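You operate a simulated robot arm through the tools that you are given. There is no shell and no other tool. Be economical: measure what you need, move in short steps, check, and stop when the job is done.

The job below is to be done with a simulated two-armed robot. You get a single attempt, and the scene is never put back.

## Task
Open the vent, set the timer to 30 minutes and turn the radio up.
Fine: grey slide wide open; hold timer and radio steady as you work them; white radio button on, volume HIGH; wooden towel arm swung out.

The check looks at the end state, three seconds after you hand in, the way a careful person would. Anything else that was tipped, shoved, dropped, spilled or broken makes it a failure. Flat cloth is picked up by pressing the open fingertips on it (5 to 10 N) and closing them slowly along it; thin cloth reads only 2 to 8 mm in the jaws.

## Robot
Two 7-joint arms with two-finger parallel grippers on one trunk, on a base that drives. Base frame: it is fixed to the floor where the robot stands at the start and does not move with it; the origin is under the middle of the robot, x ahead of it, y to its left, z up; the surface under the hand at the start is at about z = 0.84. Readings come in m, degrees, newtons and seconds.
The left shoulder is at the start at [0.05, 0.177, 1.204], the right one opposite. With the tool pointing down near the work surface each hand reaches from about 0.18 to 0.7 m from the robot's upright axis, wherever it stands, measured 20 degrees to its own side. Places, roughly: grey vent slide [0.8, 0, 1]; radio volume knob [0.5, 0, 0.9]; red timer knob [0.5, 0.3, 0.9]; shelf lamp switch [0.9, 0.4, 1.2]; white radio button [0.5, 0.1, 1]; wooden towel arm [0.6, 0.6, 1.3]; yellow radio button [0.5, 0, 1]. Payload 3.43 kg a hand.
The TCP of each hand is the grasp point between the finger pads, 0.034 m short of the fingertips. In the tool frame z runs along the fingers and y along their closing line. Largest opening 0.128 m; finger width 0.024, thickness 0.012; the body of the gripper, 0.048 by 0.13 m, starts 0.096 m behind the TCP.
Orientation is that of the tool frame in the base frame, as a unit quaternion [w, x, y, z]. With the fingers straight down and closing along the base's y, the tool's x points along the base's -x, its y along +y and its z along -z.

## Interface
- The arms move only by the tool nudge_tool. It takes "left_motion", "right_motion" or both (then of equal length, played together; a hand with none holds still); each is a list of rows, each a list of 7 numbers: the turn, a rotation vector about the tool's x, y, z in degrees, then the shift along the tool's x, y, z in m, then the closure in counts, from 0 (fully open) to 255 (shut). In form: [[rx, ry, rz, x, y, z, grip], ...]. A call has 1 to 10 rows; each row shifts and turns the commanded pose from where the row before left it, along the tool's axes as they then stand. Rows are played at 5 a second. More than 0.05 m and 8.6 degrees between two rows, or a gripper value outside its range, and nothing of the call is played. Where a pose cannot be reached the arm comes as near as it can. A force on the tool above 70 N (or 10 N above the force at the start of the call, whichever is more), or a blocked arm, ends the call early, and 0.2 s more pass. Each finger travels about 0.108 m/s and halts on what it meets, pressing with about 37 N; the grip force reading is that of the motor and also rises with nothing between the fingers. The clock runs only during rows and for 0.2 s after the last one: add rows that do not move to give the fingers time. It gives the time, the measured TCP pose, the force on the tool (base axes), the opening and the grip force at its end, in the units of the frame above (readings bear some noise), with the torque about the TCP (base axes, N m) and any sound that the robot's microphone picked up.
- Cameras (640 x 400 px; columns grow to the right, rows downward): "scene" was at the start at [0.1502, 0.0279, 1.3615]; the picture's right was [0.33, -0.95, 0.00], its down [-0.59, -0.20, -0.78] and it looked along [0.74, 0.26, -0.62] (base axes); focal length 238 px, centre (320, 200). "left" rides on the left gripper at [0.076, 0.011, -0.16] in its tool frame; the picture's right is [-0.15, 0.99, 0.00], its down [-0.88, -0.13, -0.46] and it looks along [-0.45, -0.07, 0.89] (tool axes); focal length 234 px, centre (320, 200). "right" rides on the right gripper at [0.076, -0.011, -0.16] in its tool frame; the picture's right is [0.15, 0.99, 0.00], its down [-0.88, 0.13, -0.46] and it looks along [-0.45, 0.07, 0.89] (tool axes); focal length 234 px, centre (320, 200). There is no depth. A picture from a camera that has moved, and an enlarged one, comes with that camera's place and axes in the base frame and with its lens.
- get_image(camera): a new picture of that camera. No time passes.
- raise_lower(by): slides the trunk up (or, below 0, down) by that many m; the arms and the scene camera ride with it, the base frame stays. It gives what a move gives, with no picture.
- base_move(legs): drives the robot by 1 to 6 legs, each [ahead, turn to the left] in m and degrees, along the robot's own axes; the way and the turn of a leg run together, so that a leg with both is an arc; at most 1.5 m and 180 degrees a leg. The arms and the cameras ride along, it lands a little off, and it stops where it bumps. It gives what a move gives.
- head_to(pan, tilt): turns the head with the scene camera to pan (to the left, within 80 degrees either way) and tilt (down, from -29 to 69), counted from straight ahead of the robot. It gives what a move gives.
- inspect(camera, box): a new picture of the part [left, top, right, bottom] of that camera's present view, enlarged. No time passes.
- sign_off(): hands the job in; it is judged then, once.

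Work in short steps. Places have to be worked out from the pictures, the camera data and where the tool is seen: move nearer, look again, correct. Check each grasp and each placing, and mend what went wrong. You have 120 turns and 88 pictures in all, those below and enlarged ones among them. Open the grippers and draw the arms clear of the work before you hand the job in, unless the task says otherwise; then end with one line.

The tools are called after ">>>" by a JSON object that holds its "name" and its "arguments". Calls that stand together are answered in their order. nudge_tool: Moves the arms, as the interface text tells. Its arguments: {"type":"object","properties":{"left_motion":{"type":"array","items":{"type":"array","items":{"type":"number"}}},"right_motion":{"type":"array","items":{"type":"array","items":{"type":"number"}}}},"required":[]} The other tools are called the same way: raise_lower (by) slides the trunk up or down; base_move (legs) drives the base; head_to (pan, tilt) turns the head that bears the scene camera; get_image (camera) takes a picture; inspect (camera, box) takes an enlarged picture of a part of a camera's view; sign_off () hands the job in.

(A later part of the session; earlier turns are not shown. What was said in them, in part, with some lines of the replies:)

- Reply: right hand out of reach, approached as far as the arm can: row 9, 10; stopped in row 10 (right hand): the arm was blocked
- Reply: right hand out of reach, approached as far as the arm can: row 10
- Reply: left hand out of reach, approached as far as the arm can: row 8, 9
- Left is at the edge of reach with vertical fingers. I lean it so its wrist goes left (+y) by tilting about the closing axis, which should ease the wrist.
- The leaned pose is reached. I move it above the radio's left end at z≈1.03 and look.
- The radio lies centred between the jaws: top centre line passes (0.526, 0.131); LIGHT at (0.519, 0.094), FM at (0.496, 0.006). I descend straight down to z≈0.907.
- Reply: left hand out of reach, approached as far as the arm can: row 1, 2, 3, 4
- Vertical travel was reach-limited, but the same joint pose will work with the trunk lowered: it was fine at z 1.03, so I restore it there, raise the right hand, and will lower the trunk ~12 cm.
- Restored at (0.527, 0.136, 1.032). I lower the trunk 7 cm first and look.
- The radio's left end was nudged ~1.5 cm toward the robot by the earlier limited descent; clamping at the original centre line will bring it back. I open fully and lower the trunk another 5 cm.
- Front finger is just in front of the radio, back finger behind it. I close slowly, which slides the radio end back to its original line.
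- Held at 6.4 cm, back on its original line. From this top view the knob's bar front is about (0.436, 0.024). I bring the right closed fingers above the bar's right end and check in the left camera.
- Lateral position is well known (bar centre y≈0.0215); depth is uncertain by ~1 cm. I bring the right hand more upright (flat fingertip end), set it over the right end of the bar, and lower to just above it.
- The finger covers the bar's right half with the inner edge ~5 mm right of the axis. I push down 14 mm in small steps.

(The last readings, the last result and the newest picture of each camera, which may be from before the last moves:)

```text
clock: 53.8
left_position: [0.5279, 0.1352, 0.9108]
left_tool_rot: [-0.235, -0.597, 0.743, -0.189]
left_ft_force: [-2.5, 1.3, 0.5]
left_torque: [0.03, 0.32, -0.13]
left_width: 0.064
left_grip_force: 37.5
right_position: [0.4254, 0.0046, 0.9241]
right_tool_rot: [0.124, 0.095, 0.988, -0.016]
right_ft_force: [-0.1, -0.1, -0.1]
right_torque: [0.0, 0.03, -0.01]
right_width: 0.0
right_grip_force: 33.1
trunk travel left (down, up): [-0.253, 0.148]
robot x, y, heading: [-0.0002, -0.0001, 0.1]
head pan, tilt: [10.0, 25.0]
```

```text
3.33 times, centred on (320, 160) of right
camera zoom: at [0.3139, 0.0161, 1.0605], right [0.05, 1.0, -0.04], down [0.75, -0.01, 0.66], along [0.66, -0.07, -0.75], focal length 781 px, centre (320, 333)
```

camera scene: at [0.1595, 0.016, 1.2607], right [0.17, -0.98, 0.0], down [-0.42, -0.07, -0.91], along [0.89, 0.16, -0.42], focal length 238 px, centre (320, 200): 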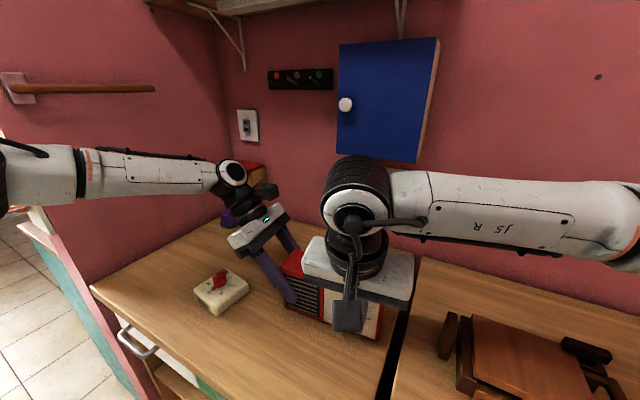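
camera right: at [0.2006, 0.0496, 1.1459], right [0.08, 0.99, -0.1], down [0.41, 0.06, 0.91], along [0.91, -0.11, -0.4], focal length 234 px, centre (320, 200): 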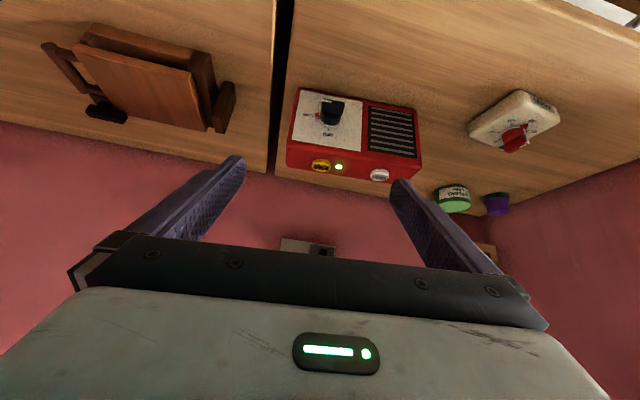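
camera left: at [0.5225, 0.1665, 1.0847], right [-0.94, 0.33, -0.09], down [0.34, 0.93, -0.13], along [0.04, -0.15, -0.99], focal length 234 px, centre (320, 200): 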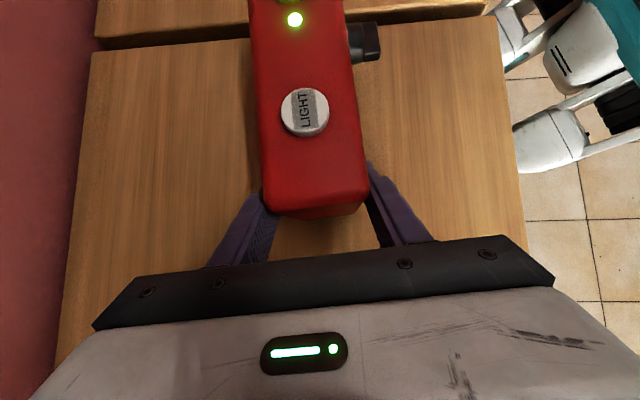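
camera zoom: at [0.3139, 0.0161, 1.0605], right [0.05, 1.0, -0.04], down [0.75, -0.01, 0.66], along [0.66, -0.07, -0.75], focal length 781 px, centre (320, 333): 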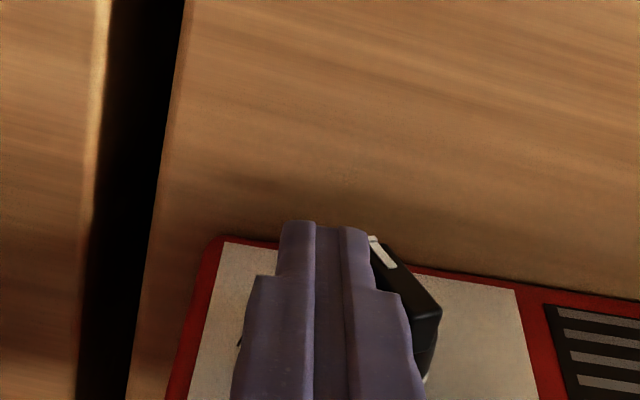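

The bar has turned ~50° clockwise with the finger pressing. Continuing straight down beside the axis will bring it upright to HIGH; I push another 20 mm.

>>> {"name": "nudge_tool", "arguments": {"right_motion": [[0, 0, 0, 0.001, 0, 0.004, 255], [0, 0, 0, 0.001, 0, 0.004, 255], [0, 0, 0, 0.001, 0, 0.004, 255], [0, 0, 0, 0.001, 0, 0.004, 255], [0, 0, 0, 0.001, 0, 0.004, 255], [0, 0, 0, 0, 0, 0, 255]]}}

>>> {"name": "inspect", "arguments": {"camera": "right", "box": [240, 100, 400, 220]}}

```text
clock: 55.2
left_position: [0.5284, 0.1363, 0.9095]
left_tool_rot: [-0.234, -0.597, 0.743, -0.189]
left_ft_force: [-1.5, 1.6, 0.9]
left_torque: [0.08, 0.32, -0.29]
left_width: 0.0637
left_grip_force: 37.0
right_position: [0.4265, 0.0045, 0.9042]
right_tool_rot: [0.124, 0.094, 0.988, -0.017]
right_ft_force: [-0.3, -0.8, 0.7]
right_torque: [-0.02, 0.02, 0.04]
right_width: 0.0
right_grip_force: 33.2
trunk travel left (down, up): [-0.253, 0.148]
robot x, y, heading: [0.001, 0.0006, 0.1]
head pan, tilt: [10.0, 25.0]
```

```text
3.33 times, centred on (320, 160) of right
camera zoom: at [0.3138, 0.0158, 1.0396], right [0.05, 1.0, -0.04], down [0.75, -0.01, 0.66], along [0.66, -0.07, -0.75], focal length 781 px, centre (320, 333)
```

zoom: 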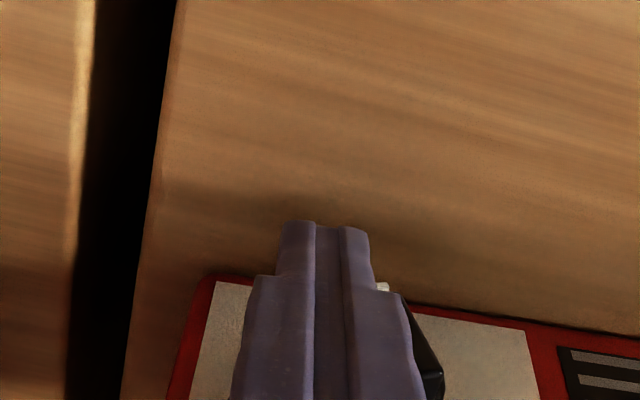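

No load now; bar looks nearly upright. I press the finger's flat flank leftward against the bar in 1.5 mm steps to align it vertical.

>>> {"name": "nudge_tool", "arguments": {"right_motion": [[0, 0, 0, 0, 0.0015, 0, 255], [0, 0, 0, 0, 0.0015, 0, 255], [0, 0, 0, 0, 0.0015, 0, 255], [0, 0, 0, 0, 0, 0, 255]]}}

>>> {"name": "inspect", "arguments": {"camera": "right", "box": [240, 120, 400, 240]}}

```text
clock: 56.2
left_position: [0.528, 0.135, 0.9118]
left_tool_rot: [-0.234, -0.597, 0.743, -0.189]
left_ft_force: [-2.1, 2.3, 0.0]
left_torque: [0.21, 0.27, -0.16]
left_width: 0.0639
left_grip_force: 37.1
right_position: [0.4274, 0.0094, 0.903]
right_tool_rot: [0.124, 0.094, 0.988, -0.016]
right_ft_force: [-0.3, 0.0, -0.2]
right_torque: [-0.04, -0.01, -0.03]
right_width: 0.0001
right_grip_force: 33.0
trunk travel left (down, up): [-0.253, 0.148]
robot x, y, heading: [0.0016, 0.0007, 0.0]
head pan, tilt: [10.0, 25.0]
```

```text
3.33 times, centred on (320, 180) of right
camera zoom: at [0.3151, 0.0203, 1.0396], right [0.05, 1.0, -0.04], down [0.75, -0.01, 0.66], along [0.66, -0.07, -0.75], focal length 781 px, centre (320, 267)
```

zoom: 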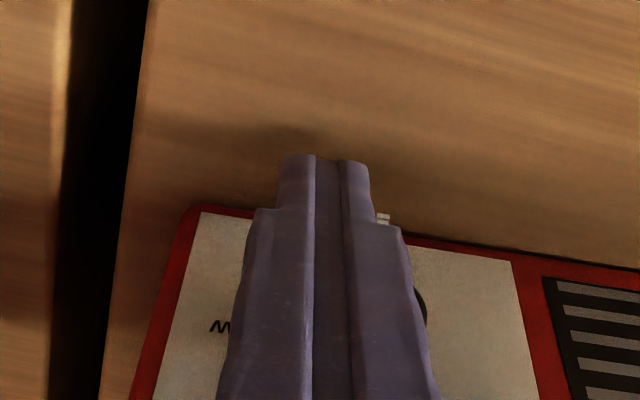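

No resistance, so I back the finger off sideways, lift out and look at the dial.

>>> {"name": "nudge_tool", "arguments": {"right_motion": [[0, 0, 0, 0, -0.012, 0, 255], [0, 0, 0, 0.03, -0.01, 0, 255], [0, 0, 0, 0.03, 0, -0.02, 255], [0, -8.3, 0, 0, 0, 0, 255], [0, -8.3, 0, 0, 0, 0, 255], [0, -8.3, 0, 0, 0, 0, 255]]}}

>>> {"name": "inspect", "arguments": {"camera": "right", "box": [240, 60, 480, 220]}}

```text
clock: 57.6
left_position: [0.5281, 0.135, 0.9108]
left_tool_rot: [-0.234, -0.598, 0.743, -0.189]
left_ft_force: [0.0, 1.8, 0.1]
left_torque: [0.03, 0.26, -0.03]
left_width: 0.0638
left_grip_force: 37.2
right_position: [0.3617, -0.0012, 0.9083]
right_tool_rot: [0.335, 0.09, 0.937, -0.035]
right_ft_force: [-0.2, 0.6, -0.2]
right_torque: [0.01, 0.03, 0.01]
right_width: 0.0
right_grip_force: 32.9
trunk travel left (down, up): [-0.253, 0.148]
robot x, y, heading: [0.0021, -0.0023, -0.1]
head pan, tilt: [10.0, 25.0]
```

```text
2.50 times, centred on (360, 140) of right
camera zoom: at [0.2027, 0.0189, 0.9845], right [0.08, 0.99, -0.1], down [0.41, 0.06, 0.91], along [0.91, -0.11, -0.4], focal length 585 px, centre (220, 350)
```

zoom: 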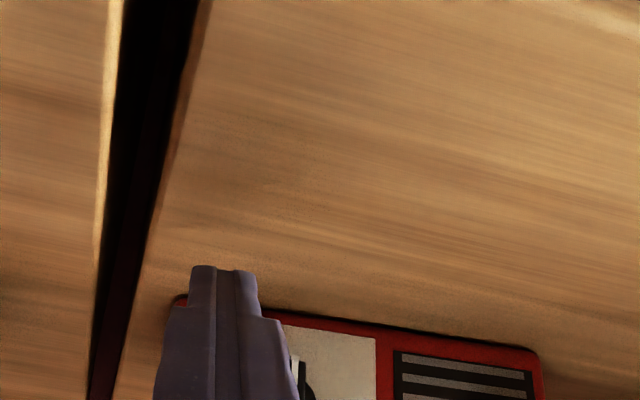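

The finger hides the dial; I open the jaws and raise 4 cm to see between them.

>>> {"name": "nudge_tool", "arguments": {"right_motion": [[0, 0, 0, -0.026, 0, -0.031, 100], [0, 0, 0, 0, 0, 0, 0], [0, 0, 0, 0, 0, 0, 0]]}}

>>> {"name": "inspect", "arguments": {"camera": "right", "box": [240, 130, 440, 255]}}

```text
clock: 58.4
left_position: [0.5266, 0.1357, 0.9096]
left_tool_rot: [-0.234, -0.598, 0.743, -0.19]
left_ft_force: [-0.8, 0.8, 0.3]
left_torque: [0.12, 0.19, 0.09]
left_width: 0.0638
left_grip_force: 37.6
right_position: [0.3615, -0.0004, 0.9497]
right_tool_rot: [0.334, 0.089, 0.938, -0.037]
right_ft_force: [0.4, -0.4, 0.2]
right_torque: [0.02, -0.01, 0.0]
right_width: 0.1276
right_grip_force: 0.0
trunk travel left (down, up): [-0.253, 0.148]
robot x, y, heading: [0.0001, 0.0005, 0.1]
head pan, tilt: [10.0, 25.0]
```

```text
3.20 times, centred on (340, 192) of right
camera zoom: at [0.2029, 0.0197, 1.0254], right [0.08, 0.99, -0.1], down [0.41, 0.06, 0.91], along [0.91, -0.11, -0.4], focal length 749 px, centre (256, 224)
```

zoom: 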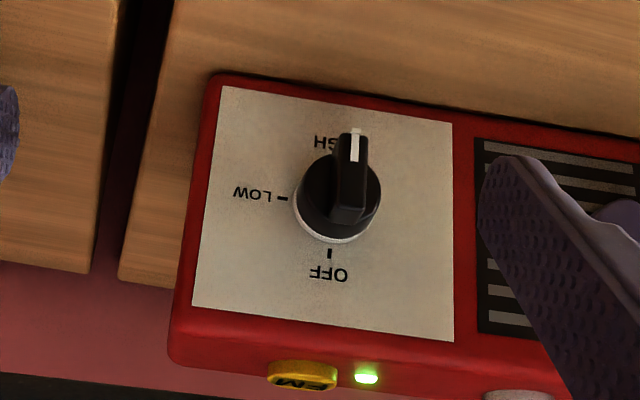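

Volume points straight at HIGH. Next the white LIGHT button at (0.519, 0.094, ~0.955): right hand closes, flattens and yaws left to stay clear of the left camera, and moves to ~3 cm above the button.

>>> {"name": "nudge_tool", "arguments": {"right_motion": [[0, -8, 0, 0, 0, 0, 120], [0, -8, 0, 0, 0, 0, 255], [-6.8, 0, -4.8, 0, 0, 0, 255], [-6.8, 0, -4.8, 0, 0, 0, 255], [-6.8, 0, -4.8, 0, 0, 0, 255], [0, 0, 0, -0.041, 0, -0.0287, 255], [0, 0, 0, -0.0262, 0.0133, 0.0286, 255], [0, 0, 0, -0.0262, 0.0133, 0.0286, 255], [0, 0, 0, -0.0262, 0.0133, 0.0286, 255], [0, 0, 0, -0.0262, 0.0133, 0.0286, 255]]}}

>>> {"name": "get_image", "arguments": {"camera": "left"}}

```text
clock: 60.6
left_position: [0.5279, 0.1349, 0.91]
left_tool_rot: [-0.233, -0.597, 0.744, -0.189]
left_ft_force: [-1.3, 2.3, 0.1]
left_torque: [-0.44, 0.34, -0.28]
left_width: 0.0635
left_grip_force: 37.4
right_position: [0.4988, 0.089, 1.017]
right_tool_rot: [0.459, -0.111, 0.88, 0.051]
right_ft_force: [0.0, 0.4, -0.2]
right_torque: [0.0, 0.01, 0.03]
right_width: 0.0002
right_grip_force: 33.2
trunk travel left (down, up): [-0.253, 0.148]
robot x, y, heading: [0.0006, 0.0039, -0.1]
head pan, tilt: [10.0, 25.0]
```

```text
16 pictures are left
camera left: at [0.5225, 0.1665, 1.0847], right [-0.94, 0.33, -0.09], down [0.34, 0.93, -0.13], along [0.04, -0.15, -0.99], focal length 234 px, centre (320, 200)
```

left: 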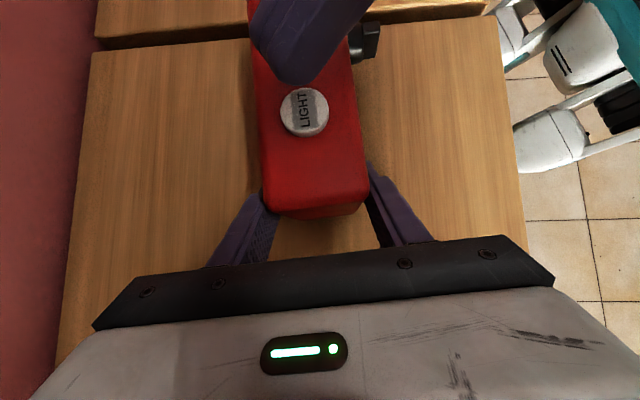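

Projected tip matches the view. I press straight down in small steps, watching force and sound.

>>> {"name": "nudge_tool", "arguments": {"right_motion": [[0, 0, 0, 0.0147, 0, 0.0103, 255], [0, 0, 0, 0.0066, 0, 0.0046, 255], [0, 0, 0, 0.0033, 0, 0.0023, 255], [0, 0, 0, 0.0025, 0, 0.0017, 255], [0, 0, 0, 0.0025, 0, 0.0017, 255], [0, 0, 0, 0.0016, 0, 0.0011, 255]]}}

>>> {"name": "inspect", "arguments": {"camera": "left", "box": [220, 0, 400, 160]}}

```text
clock: 62.0
left_position: [0.5277, 0.1363, 0.9105]
left_tool_rot: [-0.234, -0.599, 0.743, -0.189]
left_ft_force: [3.5, 1.8, 0.1]
left_torque: [-1.01, 0.94, -0.25]
left_width: 0.0635
left_grip_force: 36.9
right_position: [0.4976, 0.0877, 0.9838]
right_tool_rot: [0.462, -0.109, 0.879, 0.052]
right_ft_force: [-3.2, -3.2, 17.8]
right_torque: [0.02, -0.27, 0.05]
right_width: 0.0
right_grip_force: 33.6
trunk travel left (down, up): [-0.253, 0.148]
robot x, y, heading: [0.0018, 0.0018, -0.1]
head pan, tilt: [10.0, 25.0]
heard: click
```

```text
2.50 times, centred on (310, 80) of left
camera zoom: at [0.5222, 0.1665, 1.0846], right [-0.94, 0.33, -0.09], down [0.34, 0.93, -0.13], along [0.04, -0.15, -0.99], focal length 585 px, centre (345, 500)
```

zoom: 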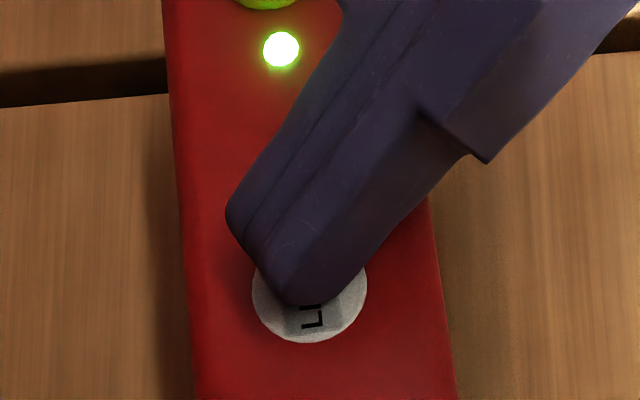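

A click was heard at 18 N. I lift off once and look at the state.

>>> {"name": "nudge_tool", "arguments": {"right_motion": [[0, 0, 0, -0.0164, 0, -0.0115, 255], [0, 0, 0, -0.033, 0, -0.023, 255], [0, 0, 0, -0.02, 0, -0.045, 255], [0, 0, 0, 0, 0, -0.045, 255], [0, 0, 0, 0, 0, 0, 255]]}}

>>> {"name": "get_image", "arguments": {"camera": "left"}}

```text
clock: 63.2
left_position: [0.5284, 0.1358, 0.9102]
left_tool_rot: [-0.234, -0.599, 0.742, -0.19]
left_ft_force: [-2.6, -0.5, 0.8]
left_torque: [0.59, 0.13, -0.01]
left_width: 0.0636
left_grip_force: 36.8
right_position: [0.4371, 0.0746, 1.1107]
right_tool_rot: [0.459, -0.11, 0.88, 0.051]
right_ft_force: [0.2, 0.1, 0.4]
right_torque: [-0.02, 0.01, -0.05]
right_width: 0.0
right_grip_force: 32.6
trunk travel left (down, up): [-0.253, 0.148]
robot x, y, heading: [-0.0, -0.0005, 0.1]
head pan, tilt: [10.0, 25.0]
```

```text
14 pictures are left
camera left: at [0.5225, 0.1664, 1.0846], right [-0.94, 0.33, -0.09], down [0.34, 0.93, -0.13], along [0.04, -0.15, -0.99], focal length 234 px, centre (320, 200)
```

left: 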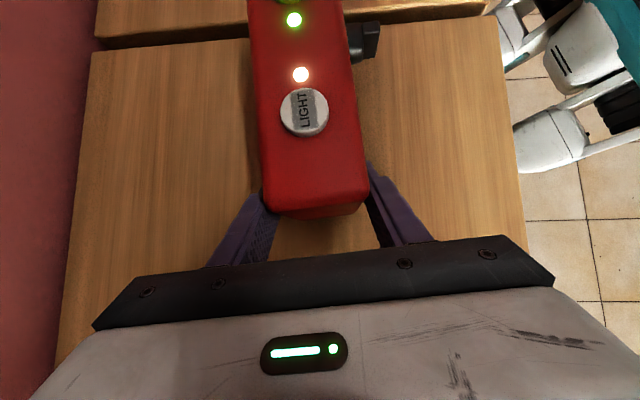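

A white lamp now glows beside LIGHT and FM is unchanged. I release the radio and lift the left straight up, while the right turns level (pointing azimuth −19°, kitchen walls are rotated that much) for the vent.

>>> {"name": "nudge_tool", "arguments": {"left_motion": [[0, 0, 0, 0, 0, 0, 130], [0, 0, 0, 0, 0, 0, 80], [0, 0, 0, 0, 0, 0, 30], [0, 0, 0, 0, 0, 0, 0], [0, 0, 0, 0.0247, 0, -0.0352, 0], [0, 0, 0, 0.0247, 0, -0.0352, 0], [0, 0, 0, 0.0247, 0, -0.0352, 0], [0, 0, 0, 0.0247, 0, -0.0352, 0], [0, 0, 0, 0, 0, 0, 0], [0, 0, 0, 0, 0, 0, 0]], "right_motion": [[6.84, 0, 4.79, 0, 0, 0, 255], [6.84, 0, 4.79, 0, 0, 0, 255], [6.84, 0, 4.79, 0, 0, 0, 255], [6.84, 0, 4.79, 0, 0, 0, 255], [0, -7.5, 0, 0, 0, 0, 255], [0, -7.5, 0, 0, 0, 0, 255], [0, -7.5, 0, 0, 0, 0, 255], [0, -7.5, 0, 0, 0, 0, 255], [0, -7.5, 0, 0, 0, 0, 255], [0, -7.5, 0, 0, 0, 0, 255]]}}

>>> {"name": "get_image", "arguments": {"camera": "right"}}

```text
clock: 65.2
left_position: [0.5281, 0.1376, 1.082]
left_tool_rot: [-0.234, -0.599, 0.742, -0.188]
left_ft_force: [0.4, -0.5, 0.2]
left_torque: [0.01, 0.01, 0.02]
left_width: 0.1278
left_grip_force: 0.0
right_position: [0.4634, 0.0288, 1.161]
right_tool_rot: [0.695, 0.192, 0.684, -0.108]
right_ft_force: [0.1, -0.3, -0.9]
right_torque: [-0.01, 0.02, -0.01]
right_width: 0.0002
right_grip_force: 32.7
right hand out of reach, approached as far as the arm can: row 9
trunk travel left (down, up): [-0.253, 0.148]
robot x, y, heading: [0.0003, 0.0, -0.0]
head pan, tilt: [10.0, 25.0]
stopped in row 9 (right hand): the arm was blocked; the commanded pose is now the measured one
```

```text
13 pictures are left
camera right: at [0.3166, 0.0939, 1.0861], right [0.41, 0.91, -0.03], down [-0.4, 0.21, 0.89], along [0.82, -0.36, 0.45], focal length 234 px, centre (320, 200)
```

right: 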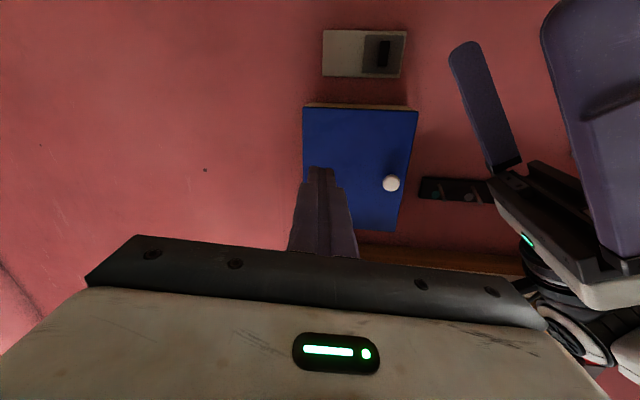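

Triangulated: vent plate runs (0.804,0.026)→(0.759,−0.104), z 1.007–1.075; handle at (0.772, 0.0, 1.041). The left hand is in the way, so I back it off to the left and upright first; right fixes yaw/roll and tilts 20° down.

>>> {"name": "nudge_tool", "arguments": {"left_motion": [[0, 0, 0, 0, 0, -0.045, 0], [0, 0, 0, 0, 0, -0.045, 0], [0, 0, 0, 0, 0, -0.045, 0], [0, 0, 0, 0, 0.045, -0.01, 0], [0, 0, 0, 0, 0.045, 0, 0], [0, -7, 0, 0, 0, 0, 0], [0, -7, 0, 0, 0, 0, 0], [0, -7, 0, 0, 0, 0, 0], [0, -7, 0, 0, 0, 0, 0], [0, -7, 0, 0, 0, 0, 0]], "right_motion": [[0, 0, 0, 0, 0, 0, 255], [0, 0, 0, 0, 0, 0, 255], [0, 0, 0, 0, 0, 0, 255], [0, 0, 0, 0, 0, 0, 255], [-2.75, 0, -3.45, 0, 0, 0, 255], [-2.75, 0, -3.45, 0, 0, 0, 255], [0, 6.7, 0, 0, 0, 0, 255], [0, 6.7, 0, 0, 0, 0, 255], [0, 6.7, 0, 0, 0, 0, 255], [0, 0, 0, 0, 0, 0, 255]]}}

>>> {"name": "get_image", "arguments": {"camera": "scene"}}

```text
clock: 67.3
left_position: [0.4303, 0.2353, 1.1584]
left_tool_rot: [0.0, -0.627, 0.779, 0.002]
left_ft_force: [0.3, 0.1, 0.7]
left_torque: [0.02, 0.03, 0.01]
left_width: 0.128
left_grip_force: 0.2
left hand out of reach, approached as far as the arm can: row 1, 2, 3
right_position: [0.4622, 0.0309, 1.1595]
right_tool_rot: [0.563, 0.133, 0.81, -0.095]
right_ft_force: [0.0, -0.9, -0.3]
right_torque: [0.01, 0.02, -0.02]
right_width: 0.0
right_grip_force: 32.8
trunk travel left (down, up): [-0.253, 0.148]
robot x, y, heading: [-0.0005, -0.0003, -0.1]
head pan, tilt: [10.0, 25.0]
```

```text
12 pictures are left
camera scene: at [0.16, 0.0159, 1.2606], right [0.17, -0.98, 0.0], down [-0.42, -0.07, -0.91], along [0.89, 0.16, -0.42], focal length 238 px, centre (320, 200)
```

scene: 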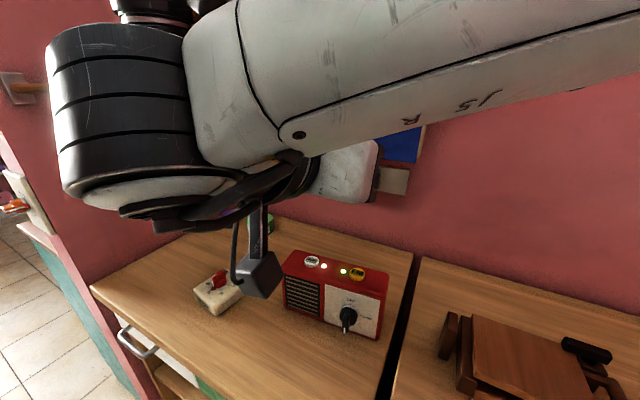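

Radio shows HIGH and both lamps on. I move the left further left and advance the right to ~12 cm before the vent plate at z≈1.10.

>>> {"name": "nudge_tool", "arguments": {"left_motion": [[0, 0, 0, -0.045, 0, 0, 0], [0, 0, 0, -0.045, 0, 0, 0], [0, 0, 8.5, 0, 0, 0, 0], [0, 0, 8.5, 0, 0, 0, 0], [0, 0, 8.5, 0, 0, 0, 0], [0, 0, 8.5, 0, 0, 0, 0], [0, 0, 8.5, 0, 0, 0, 0], [0, 0, 8.5, 0, 0, 0, 0], [0, 0, 8.5, 0, 0, 0, 0], [0, 0, 8.5, 0, 0, 0, 0]], "right_motion": [[0, 0, 0, 0, 0, 0, 255], [0, 0, 0, 0, 0, 0, 255], [0, 0, 0, -0.0025, 0.02, 0.0424, 255], [0, 0, 0, -0.0025, 0.02, 0.0424, 255], [0, 0, 0, -0.0025, 0.02, 0.0424, 255], [0, 0, 0, -0.0025, 0.02, 0.0424, 255], [0, 0, 0, -0.0025, 0.02, 0.0424, 255], [0, 0, 0, 0, 0, 0, 255], [0, 0, 0, 0, 0, 0, 255], [0, 0, 0, 0, 0, 0, 255]]}}

>>> {"name": "get_image", "arguments": {"camera": "right"}}

```text
clock: 69.8
left_position: [0.4486, 0.3223, 1.1597]
left_tool_rot: [0.0, -0.083, 0.997, 0.001]
left_ft_force: [0.7, 0.0, 0.1]
left_torque: [0.01, -0.01, -0.02]
left_width: 0.1277
left_grip_force: 0.1
right_position: [0.7018, 0.0285, 1.1059]
right_tool_rot: [0.56, 0.161, 0.807, -0.097]
right_ft_force: [-0.7, 0.2, 0.3]
right_torque: [-0.01, 0.02, -0.02]
right_width: 0.0
right_grip_force: 32.6
trunk travel left (down, up): [-0.253, 0.148]
robot x, y, heading: [-0.0021, 0.0028, 0.1]
head pan, tilt: [10.0, 25.0]
stopped in row 10 (right hand): the arm was blocked; the commanded pose is now the measured one
```

```text
11 pictures are left
camera right: at [0.5344, 0.0847, 1.0908], right [0.32, 0.94, -0.11], down [-0.07, 0.14, 0.99], along [0.95, -0.31, 0.11], focal length 234 px, centre (320, 200)
```

right: 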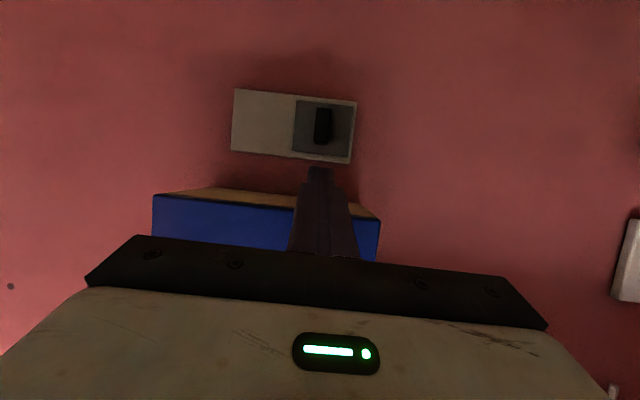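

The handle is confirmed at (0.772, 0.001, 1.041). The stop was likely nearness to the cabinet's underside. I lower 6 cm and shift left 2.9 cm so the finger is left of the handle, still in front.

>>> {"name": "nudge_tool", "arguments": {"right_motion": [[0, 0, 0, 0.028, -0.0007, 0.0106, 255], [0, 0, 0, 0.028, -0.0007, 0.0106, 255], [0, 0, 0, 0, 0.0145, 0, 255], [0, 0, 0, 0, 0.0145, 0, 255], [0, 0, 0, 0, 0, 0, 255]]}}

>>> {"name": "get_image", "arguments": {"camera": "right"}}

```text
clock: 71.2
left_position: [0.448, 0.3236, 1.1596]
left_tool_rot: [-0.001, -0.084, 0.997, 0.0]
left_ft_force: [-0.7, 0.4, 0.0]
left_torque: [0.0, 0.01, 0.0]
left_width: 0.1281
left_grip_force: 0.0
right_position: [0.7305, 0.0154, 1.052]
right_tool_rot: [0.557, 0.189, 0.801, -0.111]
right_ft_force: [0.0, 0.2, -0.4]
right_torque: [-0.02, -0.02, 0.02]
right_width: 0.0001
right_grip_force: 33.3
trunk travel left (down, up): [-0.253, 0.148]
robot x, y, heading: [0.0002, 0.0007, -0.0]
head pan, tilt: [10.0, 25.0]
stopped in row 5 (right hand): the arm was blocked; the commanded pose is now the measured one
```

```text
10 pictures are left
camera right: at [0.5663, 0.0817, 1.0382], right [0.38, 0.92, -0.1], down [-0.06, 0.14, 0.99], along [0.92, -0.36, 0.11], focal length 234 px, centre (320, 200)
```

right: 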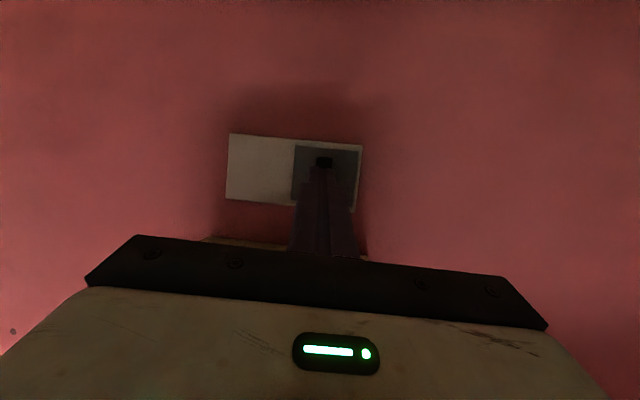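

The arm resists going further left, but the finger is exactly in front of the handle, so I'll grip the handle instead: open to 5 cm, advance 2 cm, close.

>>> {"name": "nudge_tool", "arguments": {"right_motion": [[0, 0, 0, -0.001, 0, -0.003, 200], [0, 0, 0, 0, 0, 0, 155], [0, 0, 0, 0, 0, 0, 155], [0, 0, 0, -0.0035, 0.001, 0.011, 155], [0, 0, 0, -0.0035, 0.001, 0.0093, 155], [0, 0, 0, 0, 0, 0, 155]]}}

>>> {"name": "inspect", "arguments": {"camera": "right", "box": [200, 100, 440, 250]}}

```text
clock: 72.4
left_position: [0.437, 0.3261, 1.1634]
left_tool_rot: [0.005, -0.085, 0.996, -0.001]
left_ft_force: [0.2, -0.8, 0.3]
left_torque: [0.04, 0.02, -0.01]
left_width: 0.128
left_grip_force: 0.1
right_position: [0.7447, -0.0077, 1.0652]
right_tool_rot: [0.557, 0.203, 0.798, -0.11]
right_ft_force: [-52.7, 16.5, 20.6]
right_torque: [0.22, -0.98, 1.39]
right_width: 0.0461
right_grip_force: 0.1
trunk travel left (down, up): [-0.253, 0.148]
robot x, y, heading: [-0.0017, -0.0004, 0.4]
head pan, tilt: [10.0, 25.0]
stopped in row 6 (right hand): the force on the tool passed its limit at 71 N (the readings are from after the stop); the commanded pose is now the measured one
```

```text
2.67 times, centred on (320, 175) of right
camera zoom: at [0.5828, 0.0613, 1.051], right [0.4, 0.91, -0.09], down [-0.06, 0.12, 0.99], along [0.92, -0.39, 0.11], focal length 624 px, centre (320, 267)
```

zoom: 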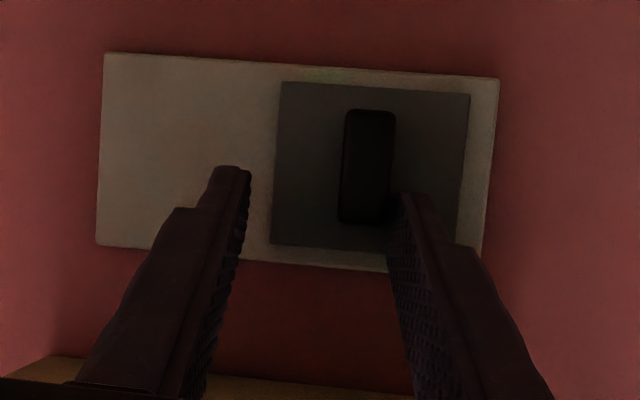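

The tips pressed the plate and the arm slid sideways; helpfully, one finger now stands just left (+y) of the handle. I back off 8 mm to relieve the force.

>>> {"name": "nudge_tool", "arguments": {"right_motion": [[0, 0, 0, 0.0014, -0.0005, -0.0037, 160], [0, 0, 0, 0.0014, -0.0005, -0.0037, 160]]}}

>>> {"name": "inspect", "arguments": {"camera": "right", "box": [200, 100, 440, 250]}}

```text
clock: 73.0
left_position: [0.4441, 0.324, 1.1614]
left_tool_rot: [0.002, -0.084, 0.996, 0.0]
left_ft_force: [-0.9, -0.1, -0.2]
left_torque: [0.02, 0.02, 0.01]
left_width: 0.1279
left_grip_force: 0.0
right_position: [0.744, -0.008, 1.0622]
right_tool_rot: [0.553, 0.206, 0.8, -0.11]
right_ft_force: [-12.3, 4.9, 14.0]
right_torque: [0.2, -0.59, 0.37]
right_width: 0.0471
right_grip_force: 0.1
trunk travel left (down, up): [-0.253, 0.148]
robot x, y, heading: [-0.0042, 0.002, 0.3]
head pan, tilt: [10.0, 25.0]
```

```text
2.67 times, centred on (320, 175) of right
camera zoom: at [0.582, 0.0617, 1.0483], right [0.4, 0.91, -0.08], down [-0.06, 0.12, 0.99], along [0.91, -0.39, 0.1], focal length 624 px, centre (320, 267)
```

zoom: 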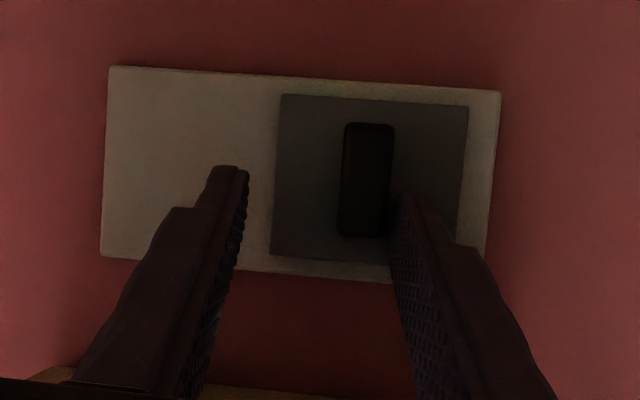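

Residual contact is small (~12 N). I back off another 4 mm and slide right along the plate ~5 cm, pushing the handle with that finger.

>>> {"name": "nudge_tool", "arguments": {"right_motion": [[0, 0, 0, 0.0014, -0.0005, -0.0037, 160], [0, 0, 0, -0.0011, -0.0119, 0.0012, 160], [0, 0, 0, -0.0011, -0.0119, 0.0012, 160], [0, 0, 0, -0.0011, -0.0119, 0.0012, 160], [0, 0, 0, -0.0011, -0.0119, 0.0012, 160], [0, 0, 0, 0, 0, 0, 160]]}}

>>> {"name": "inspect", "arguments": {"camera": "right", "box": [200, 100, 440, 250]}}

```text
clock: 74.4
left_position: [0.4456, 0.3239, 1.1592]
left_tool_rot: [0.0, -0.085, 0.996, 0.001]
left_ft_force: [0.2, -0.4, 0.2]
left_torque: [0.02, -0.03, -0.01]
left_width: 0.1279
left_grip_force: 0.0
right_position: [0.7259, -0.0518, 1.0591]
right_tool_rot: [0.552, 0.205, 0.8, -0.11]
right_ft_force: [-0.5, -0.4, 0.1]
right_torque: [-0.04, -0.01, 0.01]
right_width: 0.0478
right_grip_force: 0.1
trunk travel left (down, up): [-0.253, 0.148]
robot x, y, heading: [-0.0033, 0.0009, 0.2]
head pan, tilt: [10.0, 25.0]
```

```text
2.67 times, centred on (320, 175) of right
camera zoom: at [0.5639, 0.0174, 1.0462], right [0.4, 0.91, -0.09], down [-0.05, 0.12, 0.99], along [0.91, -0.39, 0.1], focal length 624 px, centre (320, 267)
```

zoom: 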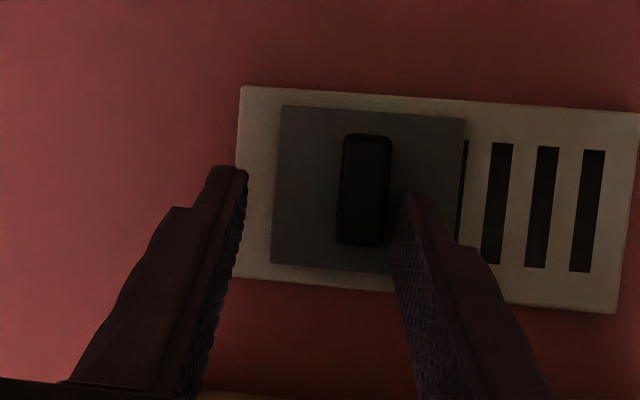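

The slide has opened; slats show, one still partly covered. I push on ~1.4 cm toward the stop.

>>> {"name": "nudge_tool", "arguments": {"right_motion": [[0, 0, 0, -0.0005, -0.005, 0.0005, 160], [0, 0, 0, -0.0005, -0.005, 0.0005, 160], [0, 0, 0, -0.0004, -0.004, 0.0004, 160], [0, 0, 0, 0, 0, 0, 160]]}}

```text
clock: 75.4
left_position: [0.4468, 0.325, 1.1595]
left_tool_rot: [0.0, -0.084, 0.996, 0.001]
left_ft_force: [0.3, 0.4, 0.6]
left_torque: [-0.01, -0.02, 0.02]
left_width: 0.128
left_grip_force: 0.0
right_position: [0.7215, -0.0653, 1.0573]
right_tool_rot: [0.553, 0.203, 0.801, -0.11]
right_ft_force: [2.6, 3.6, 0.4]
right_torque: [0.04, -0.07, 0.15]
right_width: 0.0504
right_grip_force: 2.3
trunk travel left (down, up): [-0.253, 0.148]
robot x, y, heading: [-0.0034, 0.0027, 0.3]
head pan, tilt: [10.0, 25.0]
```

Force begins to build (finger being pushed back), so the stop is near. I press 4 mm more, then look.

>>> {"name": "nudge_tool", "arguments": {"right_motion": [[0, 0, 0, -0.0002, -0.002, 0.0002, 160], [0, 0, 0, -0.0002, -0.002, 0.0002, 160], [0, 0, 0, 0, 0, 0, 160]]}}

>>> {"name": "inspect", "arguments": {"camera": "right", "box": [200, 100, 440, 250]}}

```text
clock: 76.2
left_position: [0.4466, 0.3268, 1.1598]
left_tool_rot: [-0.002, -0.085, 0.996, 0.0]
left_ft_force: [0.0, -0.1, -0.3]
left_torque: [0.02, -0.01, 0.0]
left_width: 0.1281
left_grip_force: 0.1
right_position: [0.72, -0.0681, 1.0579]
right_tool_rot: [0.551, 0.204, 0.802, -0.11]
right_ft_force: [5.1, 10.2, 1.8]
right_torque: [0.02, -0.01, 0.42]
right_width: 0.0546
right_grip_force: 6.2
trunk travel left (down, up): [-0.253, 0.148]
robot x, y, heading: [-0.0025, 0.0058, 0.3]
head pan, tilt: [10.0, 25.0]
```

```text
2.67 times, centred on (320, 175) of right
camera zoom: at [0.5575, 0.0022, 1.046], right [0.4, 0.91, -0.09], down [-0.05, 0.12, 0.99], along [0.92, -0.39, 0.1], focal length 624 px, centre (320, 267)
```

zoom: 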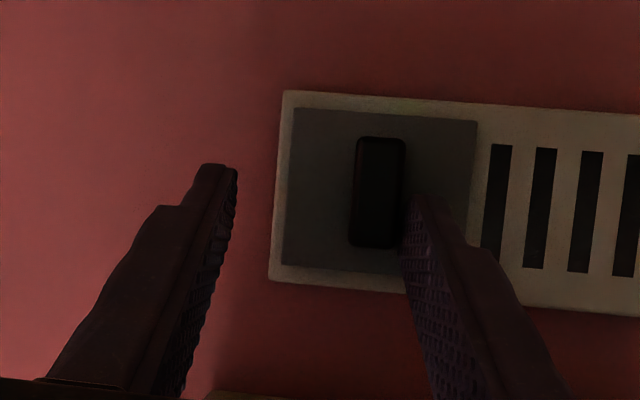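

Vent is fully open (all slots clear, slide at its stop). Right hand eases off and retreats; the left yaws and starts rolling to point at the left wall for the towel arm.

>>> {"name": "nudge_tool", "arguments": {"right_motion": [[0, 0, 0, 0, 0.004, 0, 160], [0, 0, 0, 0.0104, -0.0039, -0.028, 160], [0, 0, 0, 0.0104, -0.0039, -0.028, 160], [0, 0, 0, 0.0104, -0.0039, -0.028, 160], [0, 0, 0, 0.0, -0.0039, -0.04, 160], [0, 0, 0, 0.0, -0.0039, -0.04, 160], [0, 0, 0, -0.02, -0.02, -0.03, 160], [0, 0, 0, -0.02, -0.02, -0.03, 160], [0, 0, 0, 0, -0.03, -0.02, 160], [0, 0, 0, 0, 0, 0, 160]], "left_motion": [[0, 0, 0, 0, 0, 0, 0], [0, 0, 8, 0, 0, 0, 0], [0, 0, 8, 0, 0, 0, 0], [0, 0, 8, 0, 0, 0, 0], [-8.5, 0, 0, 0, 0, 0, 0], [-8.5, 0, 0, 0, 0, 0, 0], [-8.5, 0, 0, 0, 0, 0, 0], [-8.5, 0, 0, 0, 0, 0, 0], [-8.5, 0, 0, 0, 0, 0, 0], [-8.5, 0, 0, 0, 0, 0, 0]]}}

>>> {"name": "raise_lower", "arguments": {"by": 0.12}}

>>> {"name": "nudge_tool", "arguments": {"left_motion": [[-8.5, 0, 0, 0, 0, 0, 0], [-8.5, 0, 0, 0, 0, 0, 0], [-8.5, 0, 0, 0, 0, 0, 0], [-8.0, 0, 0, 0, 0, 0, 0], [0, 0, 0, 0, 0, 0, 0]]}}

```text
clock: 78.4
left_position: [0.4378, 0.3473, 1.1484]
left_tool_rot: [0.054, 0.113, 0.895, 0.428]
left_ft_force: [0.5, 0.2, -0.4]
left_torque: [0.0, 0.0, 0.0]
left_width: 0.1281
left_grip_force: 0.1
left hand out of reach, approached as far as the arm can: row 9, 10
right_position: [0.4804, -0.0496, 1.1526]
right_tool_rot: [0.552, 0.205, 0.801, -0.11]
right_ft_force: [0.4, -0.7, 0.4]
right_torque: [-0.03, -0.03, -0.03]
right_width: 0.0474
right_grip_force: 0.1
trunk travel left (down, up): [-0.253, 0.148]
robot x, y, heading: [0.002, -0.0009, 0.3]
head pan, tilt: [10.0, 25.0]
```

```text
clock: 79.9
left_position: [0.4376, 0.3475, 1.2685]
left_tool_rot: [0.055, 0.113, 0.896, 0.426]
left_ft_force: [0.1, -0.2, -0.6]
left_torque: [0.0, 0.01, -0.02]
left_width: 0.1279
left_grip_force: 0.2
right_position: [0.4815, -0.049, 1.2719]
right_tool_rot: [0.552, 0.204, 0.801, -0.11]
right_ft_force: [-0.1, 0.0, -0.7]
right_torque: [-0.01, -0.01, -0.03]
right_width: 0.0477
right_grip_force: 0.0
trunk travel left (down, up): [-0.373, 0.028]
robot x, y, heading: [-0.0008, 0.0002, -0.1]
head pan, tilt: [10.0, 25.0]
```

```text
clock: 81.1
left_position: [0.4312, 0.4433, 1.2597]
left_tool_rot: [0.086, 0.094, 0.735, 0.666]
left_ft_force: [-0.2, 0.0, 0.6]
left_torque: [-0.02, 0.01, 0.01]
left_width: 0.1279
left_grip_force: 0.0
left hand out of reach, approached as far as the arm can: row 1, 2, 3, 4
right_position: [0.481, -0.0498, 1.2711]
right_tool_rot: [0.552, 0.205, 0.801, -0.11]
right_ft_force: [-0.2, 0.1, -0.2]
right_torque: [0.0, 0.04, -0.01]
right_width: 0.0476
right_grip_force: 0.2
trunk travel left (down, up): [-0.373, 0.028]
robot x, y, heading: [-0.0045, 0.0009, 0.1]
head pan, tilt: [10.0, 25.0]
```

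The left hand now points at the left wall with jaws closing vertically, TCP (0.431, 0.443, 1.26). I look at the rod through its camera.

>>> {"name": "get_image", "arguments": {"camera": "left"}}

```text
5 pictures are left
camera left: at [0.3172, 0.3096, 1.2866], right [0.16, 0.06, 0.98], down [0.73, -0.67, -0.08], along [0.66, 0.74, -0.15], focal length 234 px, centre (320, 200)
```

left: 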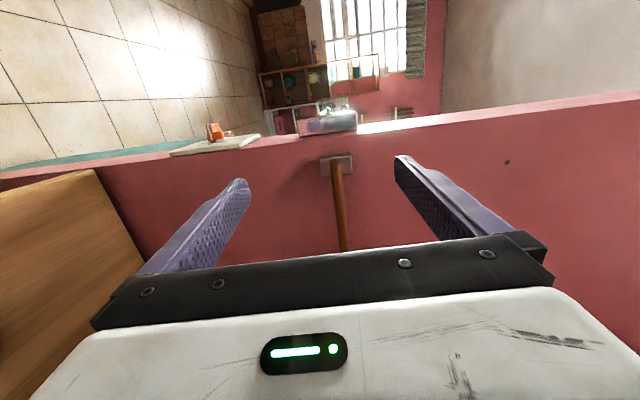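

Hinge is at (0.518, 0.60, 1.26) and the rod runs toward azimuth ≈ −25°; a good grip point is (0.637, 0.545, 1.26). I move the left hand over in front of it, tips still ~6 cm short.

>>> {"name": "nudge_tool", "arguments": {"left_motion": [[0, 0, 0, -0.039, 0.0013, 0.0093, 60], [0, 0, 0, -0.039, 0.0013, 0.0093, 100], [0, 0, 0, -0.039, 0.0013, 0.0093, 100], [0, 0, 0, -0.039, 0.0013, 0.0093, 100], [0, 0, 0, -0.039, 0.0013, 0.0093, 100], [0, 0, 0, 0, 0, 0, 100]]}}

```text
clock: 82.5
left_position: [0.6063, 0.4564, 1.2642]
left_tool_rot: [0.085, 0.094, 0.734, 0.667]
left_ft_force: [0.2, 0.8, 0.7]
left_torque: [0.01, 0.0, -0.01]
left_width: 0.0777
left_grip_force: 0.0
left hand out of reach, approached as far as the arm can: row 5
right_position: [0.4805, -0.0493, 1.2718]
right_tool_rot: [0.552, 0.205, 0.801, -0.111]
right_ft_force: [-0.4, 0.5, 0.2]
right_torque: [-0.02, 0.03, -0.01]
right_width: 0.0476
right_grip_force: 0.2
trunk travel left (down, up): [-0.373, 0.028]
robot x, y, heading: [-0.0043, 0.003, 0.1]
head pan, tilt: [10.0, 25.0]
```

Position (0.606, 0.456, 1.264). I advance 7 cm toward the rod with the jaws 8 cm open.

>>> {"name": "nudge_tool", "arguments": {"left_motion": [[0, 0, 0, 0, 0, 0.03, 100], [0, 0, 0, 0, 0, 0.025, 100], [0, 0, 0, 0, 0, 0.015, 100], [0, 0, 0, 0, 0, 0, 100]]}}

>>> {"name": "get_image", "arguments": {"camera": "left"}}

```text
clock: 83.5
left_position: [0.6229, 0.5254, 1.2568]
left_tool_rot: [0.085, 0.093, 0.735, 0.667]
left_ft_force: [-0.1, -0.3, -0.2]
left_torque: [0.0, -0.01, -0.01]
left_width: 0.0779
left_grip_force: 0.0
right_position: [0.4811, -0.0503, 1.2715]
right_tool_rot: [0.552, 0.205, 0.801, -0.11]
right_ft_force: [-0.7, 0.2, -0.6]
right_torque: [0.01, -0.04, 0.0]
right_width: 0.0477
right_grip_force: 0.1
trunk travel left (down, up): [-0.373, 0.028]
robot x, y, heading: [-0.0022, 0.0024, 0.1]
head pan, tilt: [10.0, 25.0]
```

```text
4 pictures are left
camera left: at [0.5102, 0.391, 1.284], right [0.16, 0.06, 0.98], down [0.74, -0.67, -0.08], along [0.66, 0.74, -0.15], focal length 234 px, centre (320, 200)
```

left: 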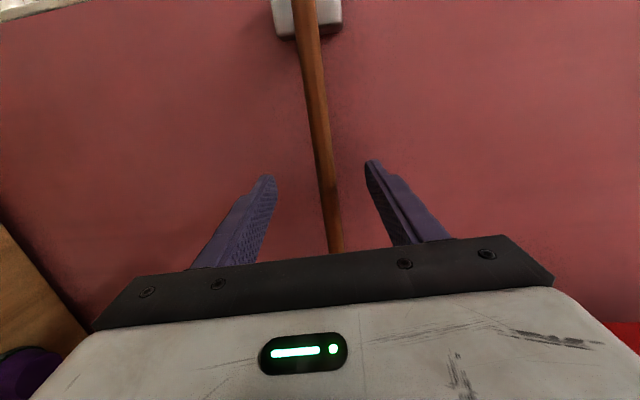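

The rod lies between the fingers near the tips. I advance 8 mm more and close on it.

>>> {"name": "nudge_tool", "arguments": {"left_motion": [[0, 0, 0, 0, 0, 0.008, 100], [0, 0, 0, 0, 0, 0, 150], [0, 0, 0, 0, 0, 0, 190], [0, 0, 0, 0, 0, 0, 220], [0, 0, 0, 0, 0, 0, 240], [0, 0, 0, 0, 0, 0, 240]]}}

```text
clock: 84.9
left_position: [0.6241, 0.5312, 1.2621]
left_tool_rot: [0.088, 0.092, 0.731, 0.671]
left_ft_force: [5.3, 4.2, 22.7]
left_torque: [1.42, 0.75, -0.89]
left_width: 0.0162
left_grip_force: 44.8
right_position: [0.4793, -0.0516, 1.2734]
right_tool_rot: [0.553, 0.205, 0.8, -0.11]
right_ft_force: [-0.6, 0.2, -0.5]
right_torque: [-0.01, 0.0, 0.03]
right_width: 0.0476
right_grip_force: 0.0
trunk travel left (down, up): [-0.373, 0.028]
robot x, y, heading: [-0.0041, 0.0022, -0.1]
head pan, tilt: [10.0, 25.0]
```

Rod gripped (1.6 cm). I relieve the 23 N vertical load by rising 4 mm, then swing it out along its arc about the hinge (four 10° steps, yawing the hand along).

>>> {"name": "nudge_tool", "arguments": {"left_motion": [[0, 0, 0, 0, 0.004, 0, 235], [0, -5.5, 0, 0.007, -0.002, -0.0204, 235], [0, -5.5, 0, 0.0087, -0.002, -0.02, 235], [0, -5.5, 0, 0.0101, -0.002, -0.0193, 235], [0, -5.5, 0, 0.0117, -0.002, -0.0187, 235], [0, 0, 0, 0, 0, 0, 235]]}}

```text
clock: 86.3
left_position: [0.563, 0.4715, 1.262]
left_tool_rot: [0.227, 0.22, 0.701, 0.64]
left_ft_force: [12.4, -5.8, 17.6]
left_torque: [1.64, 0.14, -1.25]
left_width: 0.0174
left_grip_force: 44.6
right_position: [0.482, -0.0518, 1.2725]
right_tool_rot: [0.551, 0.205, 0.801, -0.11]
right_ft_force: [0.2, -0.5, -0.2]
right_torque: [-0.02, 0.0, 0.02]
right_width: 0.0478
right_grip_force: 0.1
trunk travel left (down, up): [-0.373, 0.028]
robot x, y, heading: [0.0033, 0.0018, 0.2]
head pan, tilt: [10.0, 25.0]
```

The rod follows the arc with low force. I continue the remaining 50°.

>>> {"name": "nudge_tool", "arguments": {"left_motion": [[0, -5.5, 0, 0.0131, -0.001, -0.0177, 235], [0, -5.5, 0, 0.0145, -0.001, -0.017, 235], [0, -5.5, 0, 0.0157, -0.001, -0.0158, 235], [0, -5.5, 0, 0.017, -0.001, -0.0147, 235], [0, -5.5, 0, 0.0181, -0.001, -0.0135, 235], [0, 0, 0, 0, 0, 0, 235]]}}

>>> {"name": "get_image", "arguments": {"camera": "left"}}

```text
clock: 87.7
left_position: [0.4518, 0.4777, 1.2619]
left_tool_rot: [0.387, 0.364, 0.627, 0.57]
left_ft_force: [8.6, -6.2, 6.7]
left_torque: [1.31, -0.45, -1.35]
left_width: 0.0174
left_grip_force: 45.0
right_position: [0.4822, -0.0518, 1.2715]
right_tool_rot: [0.551, 0.206, 0.801, -0.11]
right_ft_force: [-0.2, -1.2, 0.0]
right_torque: [0.0, 0.0, -0.01]
right_width: 0.0477
right_grip_force: 0.0
trunk travel left (down, up): [-0.373, 0.028]
robot x, y, heading: [-0.0036, 0.001, 0.1]
head pan, tilt: [10.0, 25.0]
```

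```text
3 pictures are left
camera left: at [0.2752, 0.4764, 1.2758], right [0.08, -0.05, 1.0], down [-0.03, -1.0, -0.04], along [1.0, -0.03, -0.08], focal length 234 px, centre (320, 200)
```

left: 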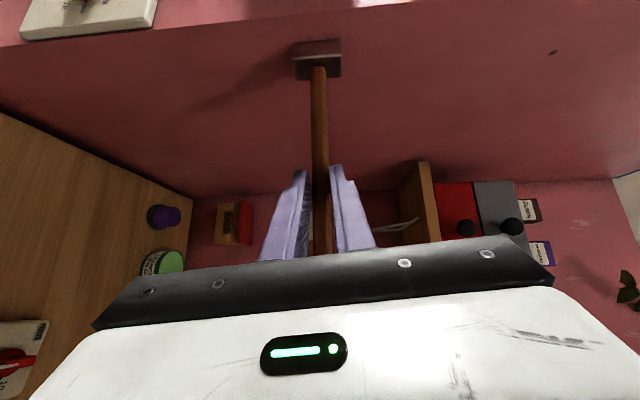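

The rod stands straight out from the wall. I open the left jaws and draw back along the fingers; also open the right.

>>> {"name": "nudge_tool", "arguments": {"left_motion": [[0, 0, 0, 0, 0, 0, 200], [0, 0, 0, 0, 0, 0, 130], [0, 0, 0, 0, 0, 0, 60], [0, 0, 0, 0, 0, 0, 30], [0, 0, 0, 0, 0, -0.03, 30], [0, 0, 0, 0, 0, -0.04, 30], [0, 0, 0, 0, 0, -0.04, 30], [0, 0, 0, 0, 0, 0, 30]], "right_motion": [[0, 0, 0, 0, 0, -0.03, 100], [0, 0, 0, 0, 0, -0.03, 50], [0, 0, 0, 0, 0, -0.03, 0], [0, 0, 0, 0, -0.03, 0, 0], [0, 0, 0, 0, -0.03, 0, 0], [0, 0, 0, 0, -0.03, 0, 0], [0, 0, 0, 0, 0, 0, 0], [0, 0, 0, 0, 0, 0, 0]]}}

>>> {"name": "get_image", "arguments": {"camera": "scene"}}

```text
clock: 89.5
left_position: [0.4098, 0.4787, 1.2948]
left_tool_rot: [0.385, 0.364, 0.632, 0.566]
left_ft_force: [-0.1, -0.1, 0.3]
left_torque: [-0.01, -0.03, 0.0]
left_width: 0.1129
left_grip_force: 0.1
left hand out of reach, approached as far as the arm can: row 5, 6, 7
right_position: [0.3787, -0.108, 1.2879]
right_tool_rot: [0.538, 0.223, 0.801, -0.139]
right_ft_force: [-0.2, -0.4, 0.1]
right_torque: [-0.02, -0.01, -0.02]
right_width: 0.128
right_grip_force: 0.0
trunk travel left (down, up): [-0.373, 0.028]
robot x, y, heading: [-0.0019, 0.0031, 0.2]
head pan, tilt: [10.0, 25.0]
```

```text
2 pictures are left
camera scene: at [0.1608, 0.0018, 1.385], right [0.02, -1.0, 0.0], down [-0.38, -0.01, -0.93], along [0.93, 0.02, -0.38], focal length 238 px, centre (320, 200)
```

scene: 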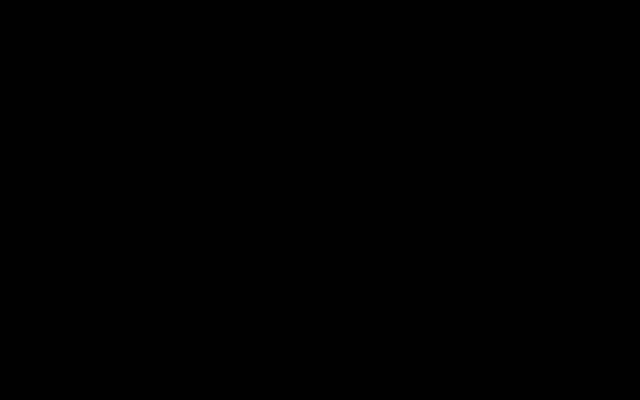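

The right arm came back against the head and hides the camera; I bring it forward and lower again. The left shifts sideways off the rod and then down, clear of it.

>>> {"name": "nudge_tool", "arguments": {"left_motion": [[0, 0, 0, 0.03, 0, 0, 30], [0, 0, 0, 0.03, 0, 0, 30], [0, 0, 0, 0, -0.045, 0, 30], [0, 0, 0, 0, -0.045, 0, 30], [0, 0, 0, 0, -0.045, 0, 30], [0, 0, 0, 0, 0, 0, 30]], "right_motion": [[0, 0, 0, 0, 0, 0.04, 0], [0, 0, 0, 0, 0, 0.04, 0], [0, 0, 0, 0.04, 0, 0.02, 0], [0, 0, 0, 0.04, 0, 0, 0], [0, 0, 0, 0.04, 0, 0, 0], [0, 0, 0, 0, 0, 0, 0]]}}

>>> {"name": "head_to", "arguments": {"pan": 19, "tilt": 25}}

```text
clock: 90.9
left_position: [0.3888, 0.5292, 1.1537]
left_tool_rot: [0.385, 0.364, 0.631, 0.567]
left_ft_force: [-0.5, 0.0, -0.5]
left_torque: [0.0, 0.01, 0.0]
left_width: 0.1129
left_grip_force: 0.1
left hand out of reach, approached as far as the arm can: row 4
right_position: [0.4124, -0.1097, 1.1517]
right_tool_rot: [0.552, 0.206, 0.8, -0.111]
right_ft_force: [0.2, -0.1, -0.4]
right_torque: [-0.01, -0.01, -0.05]
right_width: 0.128
right_grip_force: 0.1
trunk travel left (down, up): [-0.373, 0.028]
robot x, y, heading: [-0.0009, -0.0001, 0.0]
head pan, tilt: [10.0, 25.0]
```

```text
clock: 91.6
left_position: [0.3895, 0.5285, 1.1537]
left_tool_rot: [0.385, 0.364, 0.631, 0.566]
left_ft_force: [-0.5, -0.8, 0.4]
left_torque: [0.0, 0.01, -0.03]
left_width: 0.113
left_grip_force: 0.0
right_position: [0.4131, -0.1088, 1.153]
right_tool_rot: [0.551, 0.206, 0.801, -0.111]
right_ft_force: [0.6, -0.2, 0.6]
right_torque: [0.01, 0.02, 0.0]
right_width: 0.128
right_grip_force: 0.0
trunk travel left (down, up): [-0.373, 0.028]
robot x, y, heading: [-0.0002, 0.0007, -0.1]
head pan, tilt: [19.0, 25.0]
```

Both arms are clear and open. I take one of the last pictures to verify everything.

>>> {"name": "get_image", "arguments": {"camera": "scene"}}

```text
1 pictures are left
camera scene: at [0.155, 0.0304, 1.3807], right [0.33, -0.94, 0.0], down [-0.4, -0.14, -0.91], along [0.86, 0.3, -0.42], focal length 238 px, centre (320, 200)
```

scene: 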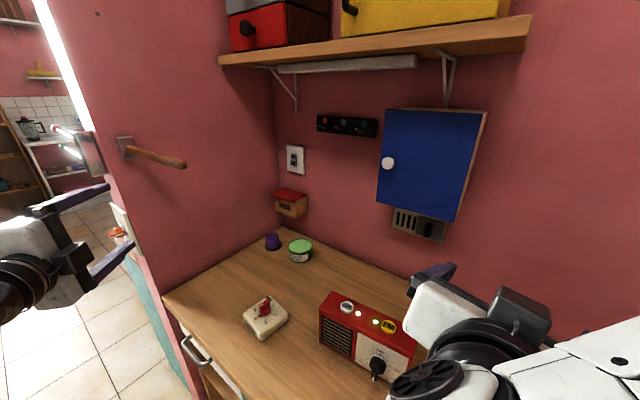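

The rod points straight out into the room, the vent is open, radio HIGH with both lamps lit. Last picture: final check of the timer and radio.

>>> {"name": "inspect", "arguments": {"camera": "scene", "box": [230, 280, 430, 400]}}

```text
3.20 times, centred on (330, 340) of scene
camera zoom: at [0.155, 0.0304, 1.3807], right [0.33, -0.94, 0.0], down [-0.4, -0.14, -0.91], along [0.86, 0.3, -0.42], focal length 763 px, centre (288, -248)
```

zoom: 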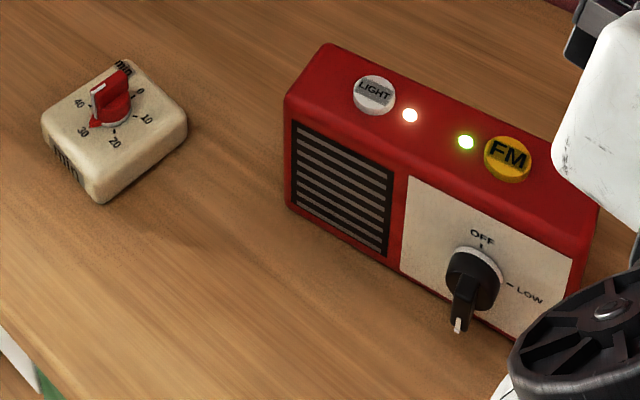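

Timer points at 30, volume points down at HIGH, LIGHT lamp is on and FM unchanged. I hand in.

>>> {"name": "sign_off", "arguments": {}}

```text
The job is handed in.
```

The job is handed in, and the last pictures show everything set: vent slide fully open at its stop, timer on 30, white LIGHT button on, volume on HIGH, and towel arm swung out. The radio got nudged about 1.5 cm partway through and I pushed it back; the timer also shifted by just under 1 cm when I gripped it.
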